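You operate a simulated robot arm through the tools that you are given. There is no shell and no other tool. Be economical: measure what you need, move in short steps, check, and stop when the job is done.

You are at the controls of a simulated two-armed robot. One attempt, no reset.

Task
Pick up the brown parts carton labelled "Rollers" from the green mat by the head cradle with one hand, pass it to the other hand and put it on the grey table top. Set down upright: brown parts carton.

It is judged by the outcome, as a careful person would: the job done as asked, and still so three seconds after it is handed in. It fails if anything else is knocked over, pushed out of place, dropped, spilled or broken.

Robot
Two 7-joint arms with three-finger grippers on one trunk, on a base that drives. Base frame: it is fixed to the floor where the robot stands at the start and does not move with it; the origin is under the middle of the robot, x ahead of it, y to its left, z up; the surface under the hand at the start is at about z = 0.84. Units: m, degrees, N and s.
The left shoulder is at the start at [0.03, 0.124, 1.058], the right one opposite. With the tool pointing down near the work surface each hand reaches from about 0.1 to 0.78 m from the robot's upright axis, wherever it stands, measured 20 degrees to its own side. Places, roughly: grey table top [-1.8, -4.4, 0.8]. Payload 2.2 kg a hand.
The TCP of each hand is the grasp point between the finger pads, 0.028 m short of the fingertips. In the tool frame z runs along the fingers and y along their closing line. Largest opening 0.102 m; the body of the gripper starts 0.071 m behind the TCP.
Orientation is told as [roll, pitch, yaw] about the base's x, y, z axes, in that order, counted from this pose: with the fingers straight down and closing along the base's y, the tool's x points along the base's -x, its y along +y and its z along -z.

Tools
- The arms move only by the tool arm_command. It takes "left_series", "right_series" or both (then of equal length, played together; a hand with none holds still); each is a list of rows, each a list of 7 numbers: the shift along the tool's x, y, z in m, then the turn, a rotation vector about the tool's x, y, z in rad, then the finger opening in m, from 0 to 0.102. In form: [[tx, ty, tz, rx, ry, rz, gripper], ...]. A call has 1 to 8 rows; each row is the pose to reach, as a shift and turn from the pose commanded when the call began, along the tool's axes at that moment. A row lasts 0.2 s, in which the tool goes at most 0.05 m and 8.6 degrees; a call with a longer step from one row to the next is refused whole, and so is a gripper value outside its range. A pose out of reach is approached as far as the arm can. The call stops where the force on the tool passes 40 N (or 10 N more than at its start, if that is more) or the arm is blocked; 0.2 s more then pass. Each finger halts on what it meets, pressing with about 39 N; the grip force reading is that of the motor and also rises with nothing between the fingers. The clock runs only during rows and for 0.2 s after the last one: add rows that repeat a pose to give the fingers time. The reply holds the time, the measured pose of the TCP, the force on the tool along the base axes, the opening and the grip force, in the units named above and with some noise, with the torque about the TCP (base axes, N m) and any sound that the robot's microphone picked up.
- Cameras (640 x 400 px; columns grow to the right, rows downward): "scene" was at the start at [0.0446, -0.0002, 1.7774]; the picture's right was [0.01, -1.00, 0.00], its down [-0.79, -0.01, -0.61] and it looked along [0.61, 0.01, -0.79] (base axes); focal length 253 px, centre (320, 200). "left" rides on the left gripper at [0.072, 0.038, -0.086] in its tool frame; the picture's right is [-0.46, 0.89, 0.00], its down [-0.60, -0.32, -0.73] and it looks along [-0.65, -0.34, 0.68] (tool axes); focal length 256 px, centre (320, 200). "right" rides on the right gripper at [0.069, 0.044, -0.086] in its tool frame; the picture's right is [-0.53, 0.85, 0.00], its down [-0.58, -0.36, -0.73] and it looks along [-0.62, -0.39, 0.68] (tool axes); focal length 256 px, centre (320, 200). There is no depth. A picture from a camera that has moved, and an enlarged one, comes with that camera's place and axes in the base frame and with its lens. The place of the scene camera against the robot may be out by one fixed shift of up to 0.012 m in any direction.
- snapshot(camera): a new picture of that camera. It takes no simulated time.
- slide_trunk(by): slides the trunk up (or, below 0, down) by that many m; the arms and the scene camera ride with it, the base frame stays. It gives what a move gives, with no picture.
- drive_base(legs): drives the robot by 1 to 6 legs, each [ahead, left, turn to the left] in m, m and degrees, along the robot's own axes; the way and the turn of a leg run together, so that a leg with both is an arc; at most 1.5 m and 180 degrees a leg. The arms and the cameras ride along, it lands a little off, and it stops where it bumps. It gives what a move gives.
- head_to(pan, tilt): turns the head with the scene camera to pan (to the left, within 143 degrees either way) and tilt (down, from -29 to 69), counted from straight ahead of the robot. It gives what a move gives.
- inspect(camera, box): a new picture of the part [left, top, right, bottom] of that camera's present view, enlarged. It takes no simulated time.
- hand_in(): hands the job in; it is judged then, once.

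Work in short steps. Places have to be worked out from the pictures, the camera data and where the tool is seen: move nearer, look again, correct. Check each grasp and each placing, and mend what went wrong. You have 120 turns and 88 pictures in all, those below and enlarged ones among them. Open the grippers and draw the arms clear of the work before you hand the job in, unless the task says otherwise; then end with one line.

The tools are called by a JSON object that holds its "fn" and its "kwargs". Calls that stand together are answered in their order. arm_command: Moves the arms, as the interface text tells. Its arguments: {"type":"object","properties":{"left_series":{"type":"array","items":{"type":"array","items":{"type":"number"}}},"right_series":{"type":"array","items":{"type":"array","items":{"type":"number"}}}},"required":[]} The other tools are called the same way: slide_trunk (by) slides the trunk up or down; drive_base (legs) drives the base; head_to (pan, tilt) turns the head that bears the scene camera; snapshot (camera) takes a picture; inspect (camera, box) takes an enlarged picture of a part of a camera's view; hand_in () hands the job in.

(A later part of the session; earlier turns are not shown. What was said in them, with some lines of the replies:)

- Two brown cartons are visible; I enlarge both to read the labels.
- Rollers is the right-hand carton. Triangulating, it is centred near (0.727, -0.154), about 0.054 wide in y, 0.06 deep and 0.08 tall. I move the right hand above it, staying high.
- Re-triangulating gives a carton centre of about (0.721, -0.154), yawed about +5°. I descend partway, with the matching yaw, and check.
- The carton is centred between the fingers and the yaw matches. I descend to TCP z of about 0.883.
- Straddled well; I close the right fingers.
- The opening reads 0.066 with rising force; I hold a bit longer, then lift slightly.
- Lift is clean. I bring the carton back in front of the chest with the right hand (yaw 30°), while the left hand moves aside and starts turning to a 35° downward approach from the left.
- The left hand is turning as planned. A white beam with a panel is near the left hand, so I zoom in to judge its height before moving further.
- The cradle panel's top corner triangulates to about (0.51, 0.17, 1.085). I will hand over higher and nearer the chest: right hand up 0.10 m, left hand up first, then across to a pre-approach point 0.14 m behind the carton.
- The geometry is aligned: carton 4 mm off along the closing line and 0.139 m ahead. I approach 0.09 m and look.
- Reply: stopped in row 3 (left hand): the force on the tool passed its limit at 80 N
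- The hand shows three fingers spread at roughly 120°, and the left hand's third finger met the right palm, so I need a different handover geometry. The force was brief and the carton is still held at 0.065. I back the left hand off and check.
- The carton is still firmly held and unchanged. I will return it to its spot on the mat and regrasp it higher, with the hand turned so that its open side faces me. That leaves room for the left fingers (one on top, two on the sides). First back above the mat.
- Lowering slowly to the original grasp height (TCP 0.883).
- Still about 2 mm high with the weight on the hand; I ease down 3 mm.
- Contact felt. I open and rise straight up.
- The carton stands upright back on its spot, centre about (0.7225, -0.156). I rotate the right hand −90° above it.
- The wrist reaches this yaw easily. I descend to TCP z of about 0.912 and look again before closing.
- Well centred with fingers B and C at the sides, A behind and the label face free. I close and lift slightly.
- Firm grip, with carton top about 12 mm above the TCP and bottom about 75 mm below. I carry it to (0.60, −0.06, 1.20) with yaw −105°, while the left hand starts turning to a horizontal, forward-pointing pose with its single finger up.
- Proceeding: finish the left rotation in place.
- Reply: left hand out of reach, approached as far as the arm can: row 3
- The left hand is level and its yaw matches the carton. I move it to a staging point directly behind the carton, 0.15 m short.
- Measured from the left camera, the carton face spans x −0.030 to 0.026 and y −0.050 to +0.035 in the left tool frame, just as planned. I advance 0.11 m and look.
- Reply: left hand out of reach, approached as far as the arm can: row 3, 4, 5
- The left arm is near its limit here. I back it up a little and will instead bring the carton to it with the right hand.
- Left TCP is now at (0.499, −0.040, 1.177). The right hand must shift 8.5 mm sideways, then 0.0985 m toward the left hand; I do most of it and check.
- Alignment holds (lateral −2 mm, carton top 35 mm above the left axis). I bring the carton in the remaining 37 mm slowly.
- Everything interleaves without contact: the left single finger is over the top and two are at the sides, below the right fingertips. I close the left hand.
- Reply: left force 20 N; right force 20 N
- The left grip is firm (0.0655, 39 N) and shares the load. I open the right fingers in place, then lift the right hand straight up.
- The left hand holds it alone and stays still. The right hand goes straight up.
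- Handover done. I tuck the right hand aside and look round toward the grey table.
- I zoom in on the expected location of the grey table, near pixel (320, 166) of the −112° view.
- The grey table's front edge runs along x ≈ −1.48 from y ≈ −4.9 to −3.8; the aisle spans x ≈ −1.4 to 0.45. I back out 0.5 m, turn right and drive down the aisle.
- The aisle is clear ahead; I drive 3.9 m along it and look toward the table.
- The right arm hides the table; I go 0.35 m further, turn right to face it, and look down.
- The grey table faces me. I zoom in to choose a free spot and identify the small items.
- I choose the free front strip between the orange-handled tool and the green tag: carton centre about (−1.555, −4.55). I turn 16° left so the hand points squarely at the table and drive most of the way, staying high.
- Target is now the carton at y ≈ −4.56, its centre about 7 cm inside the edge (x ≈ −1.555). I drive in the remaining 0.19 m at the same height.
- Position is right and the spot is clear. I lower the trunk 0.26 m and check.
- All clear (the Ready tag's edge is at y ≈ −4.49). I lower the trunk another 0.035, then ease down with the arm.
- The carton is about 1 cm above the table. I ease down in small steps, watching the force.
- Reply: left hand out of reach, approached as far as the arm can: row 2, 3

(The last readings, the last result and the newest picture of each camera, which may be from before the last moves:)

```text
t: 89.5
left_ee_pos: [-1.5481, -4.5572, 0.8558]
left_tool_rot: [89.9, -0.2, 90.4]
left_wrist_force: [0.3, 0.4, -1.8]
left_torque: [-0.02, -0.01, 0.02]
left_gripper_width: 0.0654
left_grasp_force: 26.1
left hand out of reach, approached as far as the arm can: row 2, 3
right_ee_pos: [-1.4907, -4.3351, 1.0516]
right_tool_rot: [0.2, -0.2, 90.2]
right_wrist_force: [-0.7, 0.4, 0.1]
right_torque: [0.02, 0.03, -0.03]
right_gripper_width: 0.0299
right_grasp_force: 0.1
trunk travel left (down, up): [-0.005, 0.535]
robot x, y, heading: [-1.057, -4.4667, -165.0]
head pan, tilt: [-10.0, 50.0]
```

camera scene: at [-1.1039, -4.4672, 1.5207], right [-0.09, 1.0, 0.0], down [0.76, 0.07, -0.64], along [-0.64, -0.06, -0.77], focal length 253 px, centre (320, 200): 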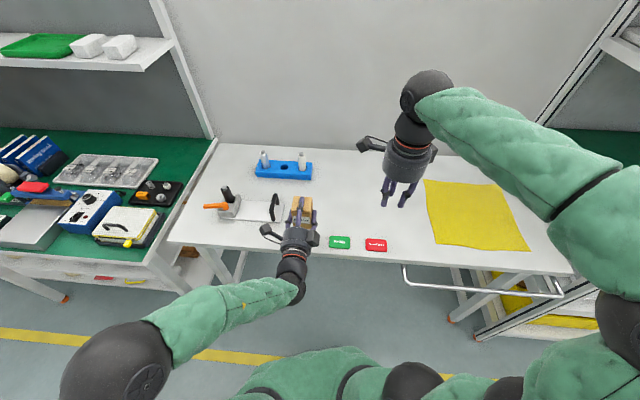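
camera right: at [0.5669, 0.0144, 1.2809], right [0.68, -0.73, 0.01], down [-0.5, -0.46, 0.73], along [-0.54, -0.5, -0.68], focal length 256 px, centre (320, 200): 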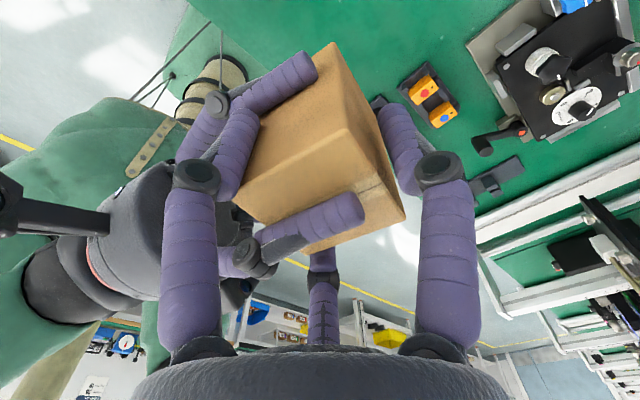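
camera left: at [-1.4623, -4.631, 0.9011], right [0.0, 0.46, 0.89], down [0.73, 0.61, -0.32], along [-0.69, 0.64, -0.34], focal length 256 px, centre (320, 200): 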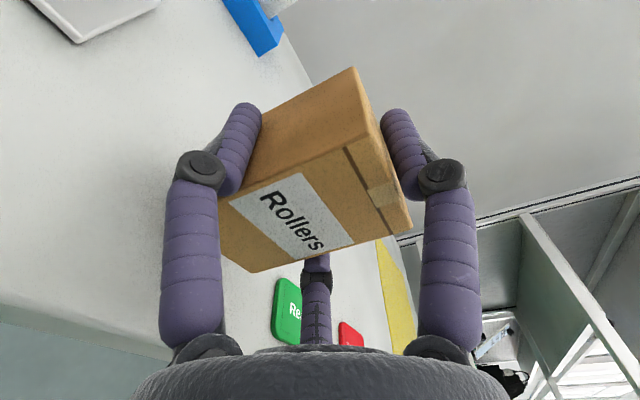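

The arm is at its limit; still no contact. I use the last trunk travel.

{"fn": "slide_trunk", "kwargs": {"by": -0.004}}

{"fn": "snapshot", "kwargs": {"camera": "left"}}

```text
t: 90.1
left_ee_pos: [-1.5476, -4.5573, 0.852]
left_tool_rot: [89.9, -0.1, 90.5]
left_wrist_force: [0.6, 0.3, -1.6]
left_torque: [0.0, -0.03, 0.0]
left_gripper_width: 0.0655
left_grasp_force: 26.6
right_ee_pos: [-1.4901, -4.3351, 1.0472]
right_tool_rot: [0.2, -0.1, 90.2]
right_wrist_force: [0.7, 0.4, -1.7]
right_torque: [0.02, 0.02, 0.0]
right_gripper_width: 0.0301
right_grasp_force: 0.1
trunk travel left (down, up): [-0.001, 0.539]
robot x, y, heading: [-1.0528, -4.4663, -164.9]
head pan, tilt: [-10.0, 50.0]
```

```text
23 pictures are left
camera left: at [-1.4616, -4.6285, 0.8889], right [0.0, 0.46, 0.89], down [0.73, 0.61, -0.32], along [-0.69, 0.64, -0.34], focal length 256 px, centre (320, 200)
```

left: 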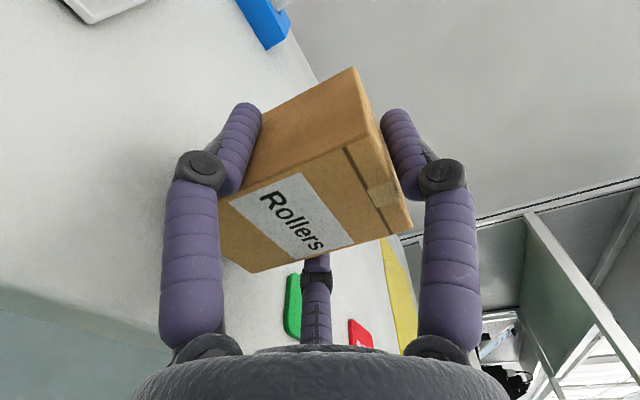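

Still hanging by a few millimetres. I lift slightly, retract the arm 4 cm while driving the base 4 cm forward, to give the arm more downward reach.

{"fn": "arm_command", "kwargs": {"left_series": [[0, 0.008, -0.01, 0, 0, 0, 0.03], [0, 0.01, -0.025, 0, 0, 0, 0.03], [0, 0.01, -0.04, 0, 0, 0, 0.03], [0, 0.01, -0.04, 0, 0, 0, 0.03]]}}

{"fn": "drive_base", "kwargs": {"legs": [[0.039, 0.01, 0]]}}

```text
t: 91.1
left_ee_pos: [-1.5077, -4.5569, 0.8629]
left_tool_rot: [89.9, -0.1, 90.5]
left_wrist_force: [0.0, -0.8, -1.7]
left_torque: [-0.02, 0.01, -0.01]
left_gripper_width: 0.0654
left_grasp_force: 27.0
right_ee_pos: [-1.4914, -4.3353, 1.0469]
right_tool_rot: [0.2, -0.2, 90.2]
right_wrist_force: [0.0, 0.4, 0.4]
right_torque: [-0.01, 0.02, -0.01]
right_gripper_width: 0.03
right_grasp_force: 0.1
trunk travel left (down, up): [-0.001, 0.539]
robot x, y, heading: [-1.0573, -4.4682, -164.6]
head pan, tilt: [-10.0, 50.0]
```

```text
t: 91.9
left_ee_pos: [-1.5433, -4.5756, 0.8639]
left_tool_rot: [89.8, -0.3, 90.6]
left_wrist_force: [-0.7, 0.1, -1.3]
left_torque: [0.0, -0.01, -0.01]
left_gripper_width: 0.0655
left_grasp_force: 26.7
right_ee_pos: [-1.5254, -4.355, 1.0466]
right_tool_rot: [0.2, -0.3, 90.2]
right_wrist_force: [0.4, 1.0, 0.2]
right_torque: [0.01, -0.03, 0.0]
right_gripper_width: 0.0303
right_grasp_force: 0.1
trunk travel left (down, up): [-0.001, 0.539]
robot x, y, heading: [-1.092, -4.4875, -164.9]
head pan, tilt: [-10.0, 50.0]
```

Base moved in. Now lower again in small steps.

{"fn": "arm_command", "kwargs": {"left_series": [[-0.003, -0.004, 0.002, 0, 0, 0, 0.03], [-0.006, -0.008, 0.004, 0, 0, 0, 0.03], [-0.006, -0.012, 0.004, 0, 0, 0, 0.03], [-0.006, -0.012, 0.004, 0, 0, 0, 0.03]]}}

{"fn": "arm_command", "kwargs": {"left_series": [[0, -0.002, 0, 0, 0, 0, 0.03], [0, -0.004, 0, 0, 0, 0, 0.03], [0, -0.004, 0, 0, 0, 0, 0.03]]}}

```text
t: 92.9
left_ee_pos: [-1.5471, -4.5691, 0.8499]
left_tool_rot: [89.9, -0.1, 90.5]
left_wrist_force: [0.2, 0.1, -1.6]
left_torque: [0.02, -0.01, -0.01]
left_gripper_width: 0.0653
left_grasp_force: 27.1
right_ee_pos: [-1.5267, -4.3552, 1.047]
right_tool_rot: [0.2, -0.2, 90.2]
right_wrist_force: [0.2, 0.8, -0.6]
right_torque: [0.0, 0.02, 0.0]
right_gripper_width: 0.0301
right_grasp_force: 0.2
trunk travel left (down, up): [-0.001, 0.539]
robot x, y, heading: [-1.0923, -4.4875, -164.7]
head pan, tilt: [-10.0, 50.0]
```

```text
t: 93.7
left_ee_pos: [-1.545, -4.569, 0.8458]
left_tool_rot: [90.0, -0.2, 90.5]
left_wrist_force: [-0.6, 0.1, -1.7]
left_torque: [0.02, -0.06, -0.02]
left_gripper_width: 0.0653
left_grasp_force: 26.5
right_ee_pos: [-1.5251, -4.3543, 1.0468]
right_tool_rot: [0.2, -0.1, 90.2]
right_wrist_force: [0.1, -0.7, -0.1]
right_torque: [-0.01, 0.02, 0.05]
right_gripper_width: 0.0301
right_grasp_force: 0.1
trunk travel left (down, up): [-0.001, 0.539]
robot x, y, heading: [-1.0857, -4.4893, -165.0]
head pan, tilt: [-10.0, 50.0]
```

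Reach is fine now; still no contact. I continue down in 2 mm steps.

{"fn": "arm_command", "kwargs": {"left_series": [[0, -0.002, 0, 0, 0, 0, 0.03], [0, -0.004, 0, 0, 0, 0, 0.03], [0, -0.004, 0, 0, 0, 0, 0.03]]}}

{"fn": "inspect", "kwargs": {"camera": "scene", "box": [240, 160, 360, 280]}}

{"fn": "snapshot", "kwargs": {"camera": "left"}}

```text
t: 94.5
left_ee_pos: [-1.546, -4.5696, 0.8418]
left_tool_rot: [89.8, -0.3, 90.5]
left_wrist_force: [0.2, -0.1, -0.9]
left_torque: [-0.01, -0.06, 0.0]
left_gripper_width: 0.0654
left_grasp_force: 26.8
right_ee_pos: [-1.5264, -4.3549, 1.0468]
right_tool_rot: [0.2, -0.2, 90.2]
right_wrist_force: [-0.4, -0.3, -1.1]
right_torque: [0.01, -0.04, 0.03]
right_gripper_width: 0.03
right_grasp_force: 0.1
trunk travel left (down, up): [-0.001, 0.539]
robot x, y, heading: [-1.0909, -4.4879, -164.7]
head pan, tilt: [-10.0, 50.0]
```

```text
3.33 times, centred on (300, 220) of scene
camera zoom: at [-1.1388, -4.487, 1.4816], right [-0.09, 1.0, 0.0], down [0.76, 0.07, -0.64], along [-0.64, -0.06, -0.77], focal length 842 px, centre (387, 133)
```

zoom: 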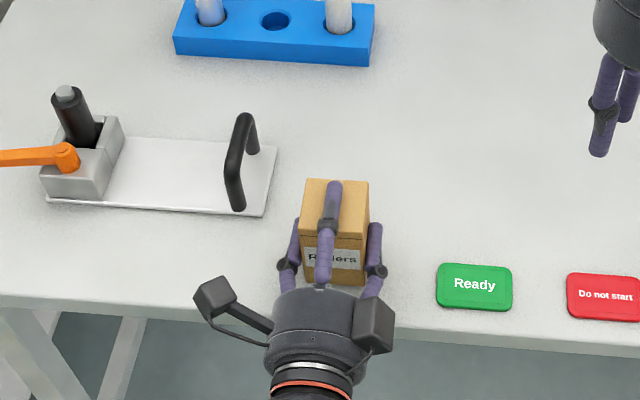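

```text
21 pictures are left
camera left: at [-1.46, -4.6416, 0.8796], right [-0.01, 0.46, 0.89], down [0.73, 0.61, -0.31], along [-0.69, 0.64, -0.34], focal length 256 px, centre (320, 200)
```

left: 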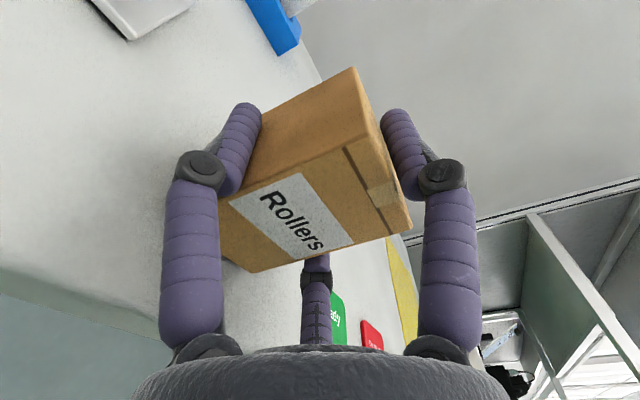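

The palm is right at the table edge; I pull back 15 mm so the palm clears the edge (the carton still stays about 3 cm inside), then keep easing down.

{"fn": "arm_command", "kwargs": {"left_series": [[0, 0.002, -0.007, 0, 0, 0, 0.03], [0, 0.002, -0.015, 0, 0, 0, 0.03], [0, 0, -0.015, 0, 0, 0, 0.03], [0, -0.002, -0.015, 0, 0, 0, 0.03], [0, -0.003, -0.015, 0, 0, 0, 0.03], [0, -0.003, -0.015, 0, 0, 0, 0.03]]}}

{"fn": "arm_command", "kwargs": {"left_series": [[0, -0.0015, 0, 0, 0, 0, 0.03], [0, -0.003, 0, 0, 0, 0, 0.03], [0, -0.003, 0, 0, 0, 0, 0.03]]}}

```text
t: 95.9
left_ee_pos: [-1.5317, -4.5691, 0.8397]
left_tool_rot: [89.9, -0.1, 90.5]
left_wrist_force: [0.0, 0.3, -1.1]
left_torque: [0.01, -0.03, 0.01]
left_gripper_width: 0.0656
left_grasp_force: 26.3
right_ee_pos: [-1.5255, -4.3556, 1.0473]
right_tool_rot: [0.1, -0.3, 90.3]
right_wrist_force: [-0.7, 0.5, -0.4]
right_torque: [0.02, -0.02, 0.01]
right_gripper_width: 0.0299
right_grasp_force: 0.1
trunk travel left (down, up): [-0.001, 0.539]
robot x, y, heading: [-1.0894, -4.4845, -164.8]
head pan, tilt: [-10.0, 50.0]
```

```text
t: 96.7
left_ee_pos: [-1.5313, -4.5691, 0.8378]
left_tool_rot: [90.1, -0.2, 90.4]
left_wrist_force: [0.4, 0.5, 4.1]
left_torque: [-0.17, 0.2, 0.01]
left_gripper_width: 0.0651
left_grasp_force: 26.0
right_ee_pos: [-1.5249, -4.3552, 1.0473]
right_tool_rot: [0.2, -0.3, 90.2]
right_wrist_force: [0.4, -0.1, 0.1]
right_torque: [0.01, -0.02, 0.02]
right_gripper_width: 0.03
right_grasp_force: 0.0
trunk travel left (down, up): [-0.001, 0.539]
robot x, y, heading: [-1.0871, -4.4868, -164.9]
head pan, tilt: [-10.0, 50.0]
```

Contact at the carton's bottom (the torque points to its far corner). I seat it 1 mm more and check.

{"fn": "arm_command", "kwargs": {"left_series": [[0, -0.0015, 0, 0, 0, 0, 0.03], [0, -0.0015, 0, 0, 0, 0, 0.03]]}}

{"fn": "inspect", "kwargs": {"camera": "scene", "box": [240, 160, 360, 280]}}

```text
t: 97.3
left_ee_pos: [-1.5308, -4.5695, 0.839]
left_tool_rot: [90.3, -0.2, 90.5]
left_wrist_force: [0.7, 0.2, 14.7]
left_torque: [-0.44, 0.08, 0.02]
left_gripper_width: 0.0656
left_grasp_force: 26.0
right_ee_pos: [-1.5248, -4.3539, 1.0477]
right_tool_rot: [0.2, -0.2, 90.2]
right_wrist_force: [-0.7, -0.4, 0.1]
right_torque: [0.02, 0.01, 0.0]
right_gripper_width: 0.0301
right_grasp_force: 0.0
trunk travel left (down, up): [-0.001, 0.539]
robot x, y, heading: [-1.0926, -4.4878, -164.9]
head pan, tilt: [-10.0, 50.0]
```

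```text
3.33 times, centred on (300, 220) of scene
camera zoom: at [-1.1377, -4.4867, 1.4818], right [-0.09, 1.0, 0.0], down [0.76, 0.07, -0.64], along [-0.64, -0.06, -0.77], focal length 842 px, centre (387, 133)
```

zoom: 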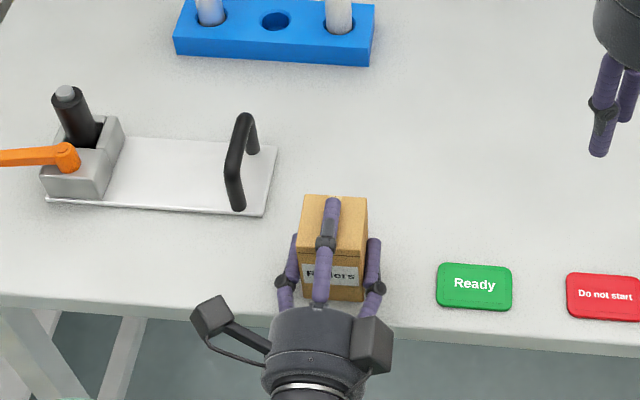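

The carton is seated (about 15 N of press). I relax 1 mm and open the fingers.

{"fn": "arm_command", "kwargs": {"left_series": [[0, 0.0012, 0, 0, 0, 0, 0.06], [0, 0.0012, 0, 0, 0, 0, 0.07], [0, 0.0012, 0, 0, 0, 0, 0.08], [0, 0.0012, 0, 0, 0, 0, 0.094], [0, 0.0012, 0, 0, 0, 0, 0.096], [0, 0.0012, 0, 0, 0, 0, 0.096]]}}

{"fn": "snapshot", "kwargs": {"camera": "left"}}

{"fn": "inspect", "kwargs": {"camera": "scene", "box": [240, 160, 360, 280]}}

```text
t: 98.7
left_ee_pos: [-1.5308, -4.5698, 0.8354]
left_tool_rot: [89.9, -0.2, 90.5]
left_wrist_force: [0.5, -0.1, 0.4]
left_torque: [0.02, 0.01, 0.0]
left_gripper_width: 0.096
left_grasp_force: 0.1
right_ee_pos: [-1.5247, -4.3558, 1.0469]
right_tool_rot: [0.2, -0.2, 90.2]
right_wrist_force: [0.9, 0.1, 0.1]
right_torque: [0.0, -0.04, -0.01]
right_gripper_width: 0.0301
right_grasp_force: 0.0
trunk travel left (down, up): [-0.001, 0.539]
robot x, y, heading: [-1.0885, -4.4853, -165.0]
head pan, tilt: [-10.0, 50.0]
```

```text
19 pictures are left
camera left: at [-1.4451, -4.6416, 0.8733], right [-0.01, 0.46, 0.89], down [0.73, 0.61, -0.32], along [-0.69, 0.64, -0.34], focal length 256 px, centre (320, 200)
```

left: 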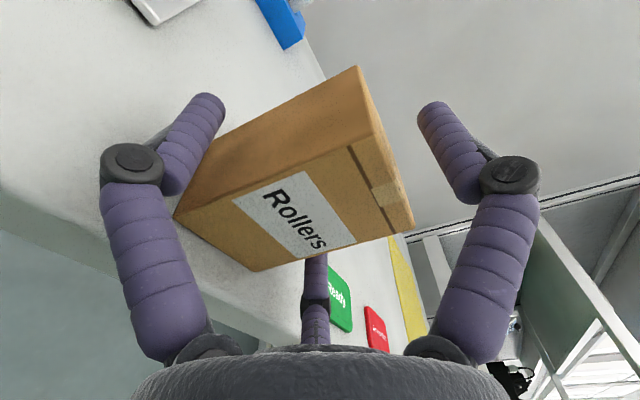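

```text
3.33 times, centred on (300, 220) of scene
camera zoom: at [-1.1387, -4.487, 1.4816], right [-0.09, 1.0, 0.0], down [0.76, 0.07, -0.64], along [-0.64, -0.06, -0.77], focal length 842 px, centre (387, 133)
```

zoom: 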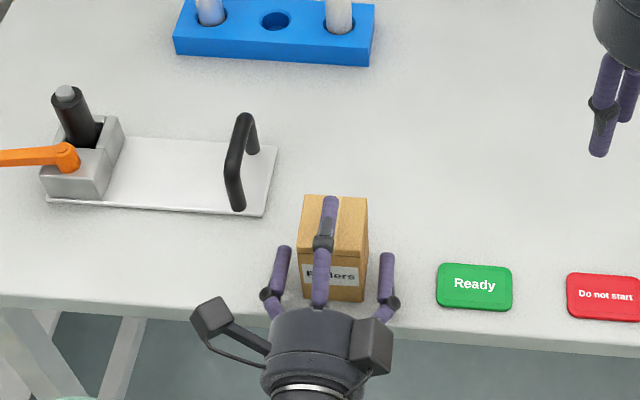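

Released; the carton stands upright. I withdraw the hand straight back.

{"fn": "arm_command", "kwargs": {"left_series": [[0, 0.001, -0.015, 0, 0, 0, 0.1], [0, 0.001, -0.035, 0, 0, 0, 0.1], [0, 0.001, -0.06, 0, 0, 0, 0.1], [0, 0.001, -0.09, 0, 0, 0, 0.1], [0, 0.001, -0.11, 0, 0, 0, 0.1]]}}

{"fn": "inspect", "kwargs": {"camera": "scene", "box": [240, 160, 360, 280]}}

```text
t: 99.9
left_ee_pos: [-1.4199, -4.5694, 0.8374]
left_tool_rot: [89.9, 0.0, 90.5]
left_wrist_force: [-0.4, 0.8, 0.6]
left_torque: [-0.01, 0.0, 0.0]
left_gripper_width: 0.1
left_grasp_force: 0.1
right_ee_pos: [-1.5244, -4.3541, 1.0481]
right_tool_rot: [0.2, -0.2, 90.1]
right_wrist_force: [-0.7, -0.7, -0.1]
right_torque: [0.03, 0.0, -0.02]
right_gripper_width: 0.03
right_grasp_force: 0.1
trunk travel left (down, up): [-0.001, 0.539]
robot x, y, heading: [-1.0881, -4.4875, -165.0]
head pan, tilt: [-10.0, 50.0]
```

```text
3.33 times, centred on (300, 220) of scene
camera zoom: at [-1.1385, -4.4869, 1.4816], right [-0.09, 1.0, 0.0], down [0.76, 0.07, -0.64], along [-0.64, -0.06, -0.77], focal length 842 px, centre (387, 133)
```

zoom: 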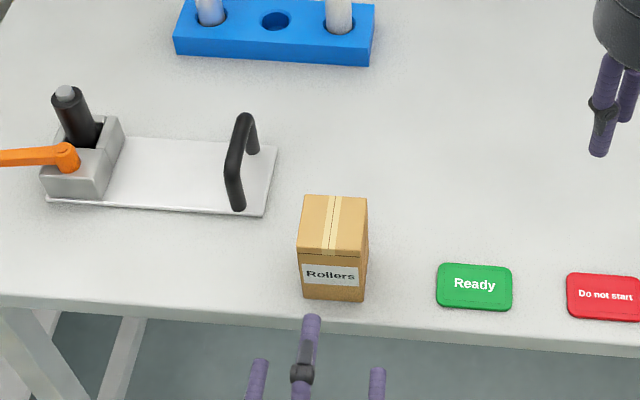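

The carton stands upright on the grey table, clear of everything and a few centimetres inside the edge. I back the robot away, open the right gripper and take a last look.

{"fn": "drive_base", "kwargs": {"legs": [[-0.3, 0.08, 0]]}}

{"fn": "arm_command", "kwargs": {"right_series": [[0, 0, 0, 0, 0, 0, 0.05], [0, 0, 0, 0, 0, 0, 0.08], [0, 0, 0, 0, 0, 0, 0.1], [0, 0, 0, 0, 0, 0, 0.1]]}}

{"fn": "snapshot", "kwargs": {"camera": "scene"}}

```text
t: 102.0
left_ee_pos: [-1.1113, -4.5693, 0.8375]
left_tool_rot: [90.0, -0.2, 90.6]
left_wrist_force: [0.9, 0.6, -0.9]
left_torque: [0.03, 0.0, 0.02]
left_gripper_width: 0.1002
left_grasp_force: 0.1
right_ee_pos: [-1.216, -4.3541, 1.0471]
right_tool_rot: [0.1, -0.2, 90.3]
right_wrist_force: [0.4, 0.9, 0.4]
right_torque: [0.0, 0.01, 0.01]
right_gripper_width: 0.0302
right_grasp_force: 0.1
trunk travel left (down, up): [-0.001, 0.539]
robot x, y, heading: [-0.7825, -4.4881, -164.7]
head pan, tilt: [-10.0, 50.0]
```

```text
t: 103.0
left_ee_pos: [-1.1111, -4.5696, 0.8379]
left_tool_rot: [90.0, -0.2, 90.6]
left_wrist_force: [-0.4, -0.4, 0.3]
left_torque: [-0.01, 0.01, 0.03]
left_gripper_width: 0.0998
left_grasp_force: 0.1
right_ee_pos: [-1.2163, -4.3544, 1.048]
right_tool_rot: [0.2, -0.2, 90.3]
right_wrist_force: [0.0, -0.5, -0.4]
right_torque: [0.01, -0.01, -0.01]
right_gripper_width: 0.0997
right_grasp_force: 0.2
trunk travel left (down, up): [-0.001, 0.539]
robot x, y, heading: [-0.7834, -4.4894, -165.0]
head pan, tilt: [-10.0, 50.0]
```

```text
16 pictures are left
camera scene: at [-0.8296, -4.4858, 1.4816], right [-0.09, 1.0, 0.0], down [0.76, 0.07, -0.64], along [-0.64, -0.06, -0.77], focal length 253 px, centre (320, 200)
```

scene: 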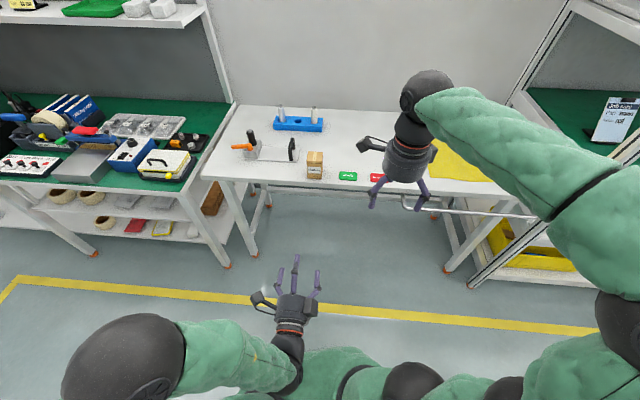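

The carton stands upright, both grippers are open and both arms are clear, so I hand in.

{"fn": "hand_in", "kwargs": {}}

```text
The job is handed in.
```

The "Rollers" carton was picked up with the right hand, passed to the left, and now stands upright on the grey table top, with both grippers open and the arms clear.
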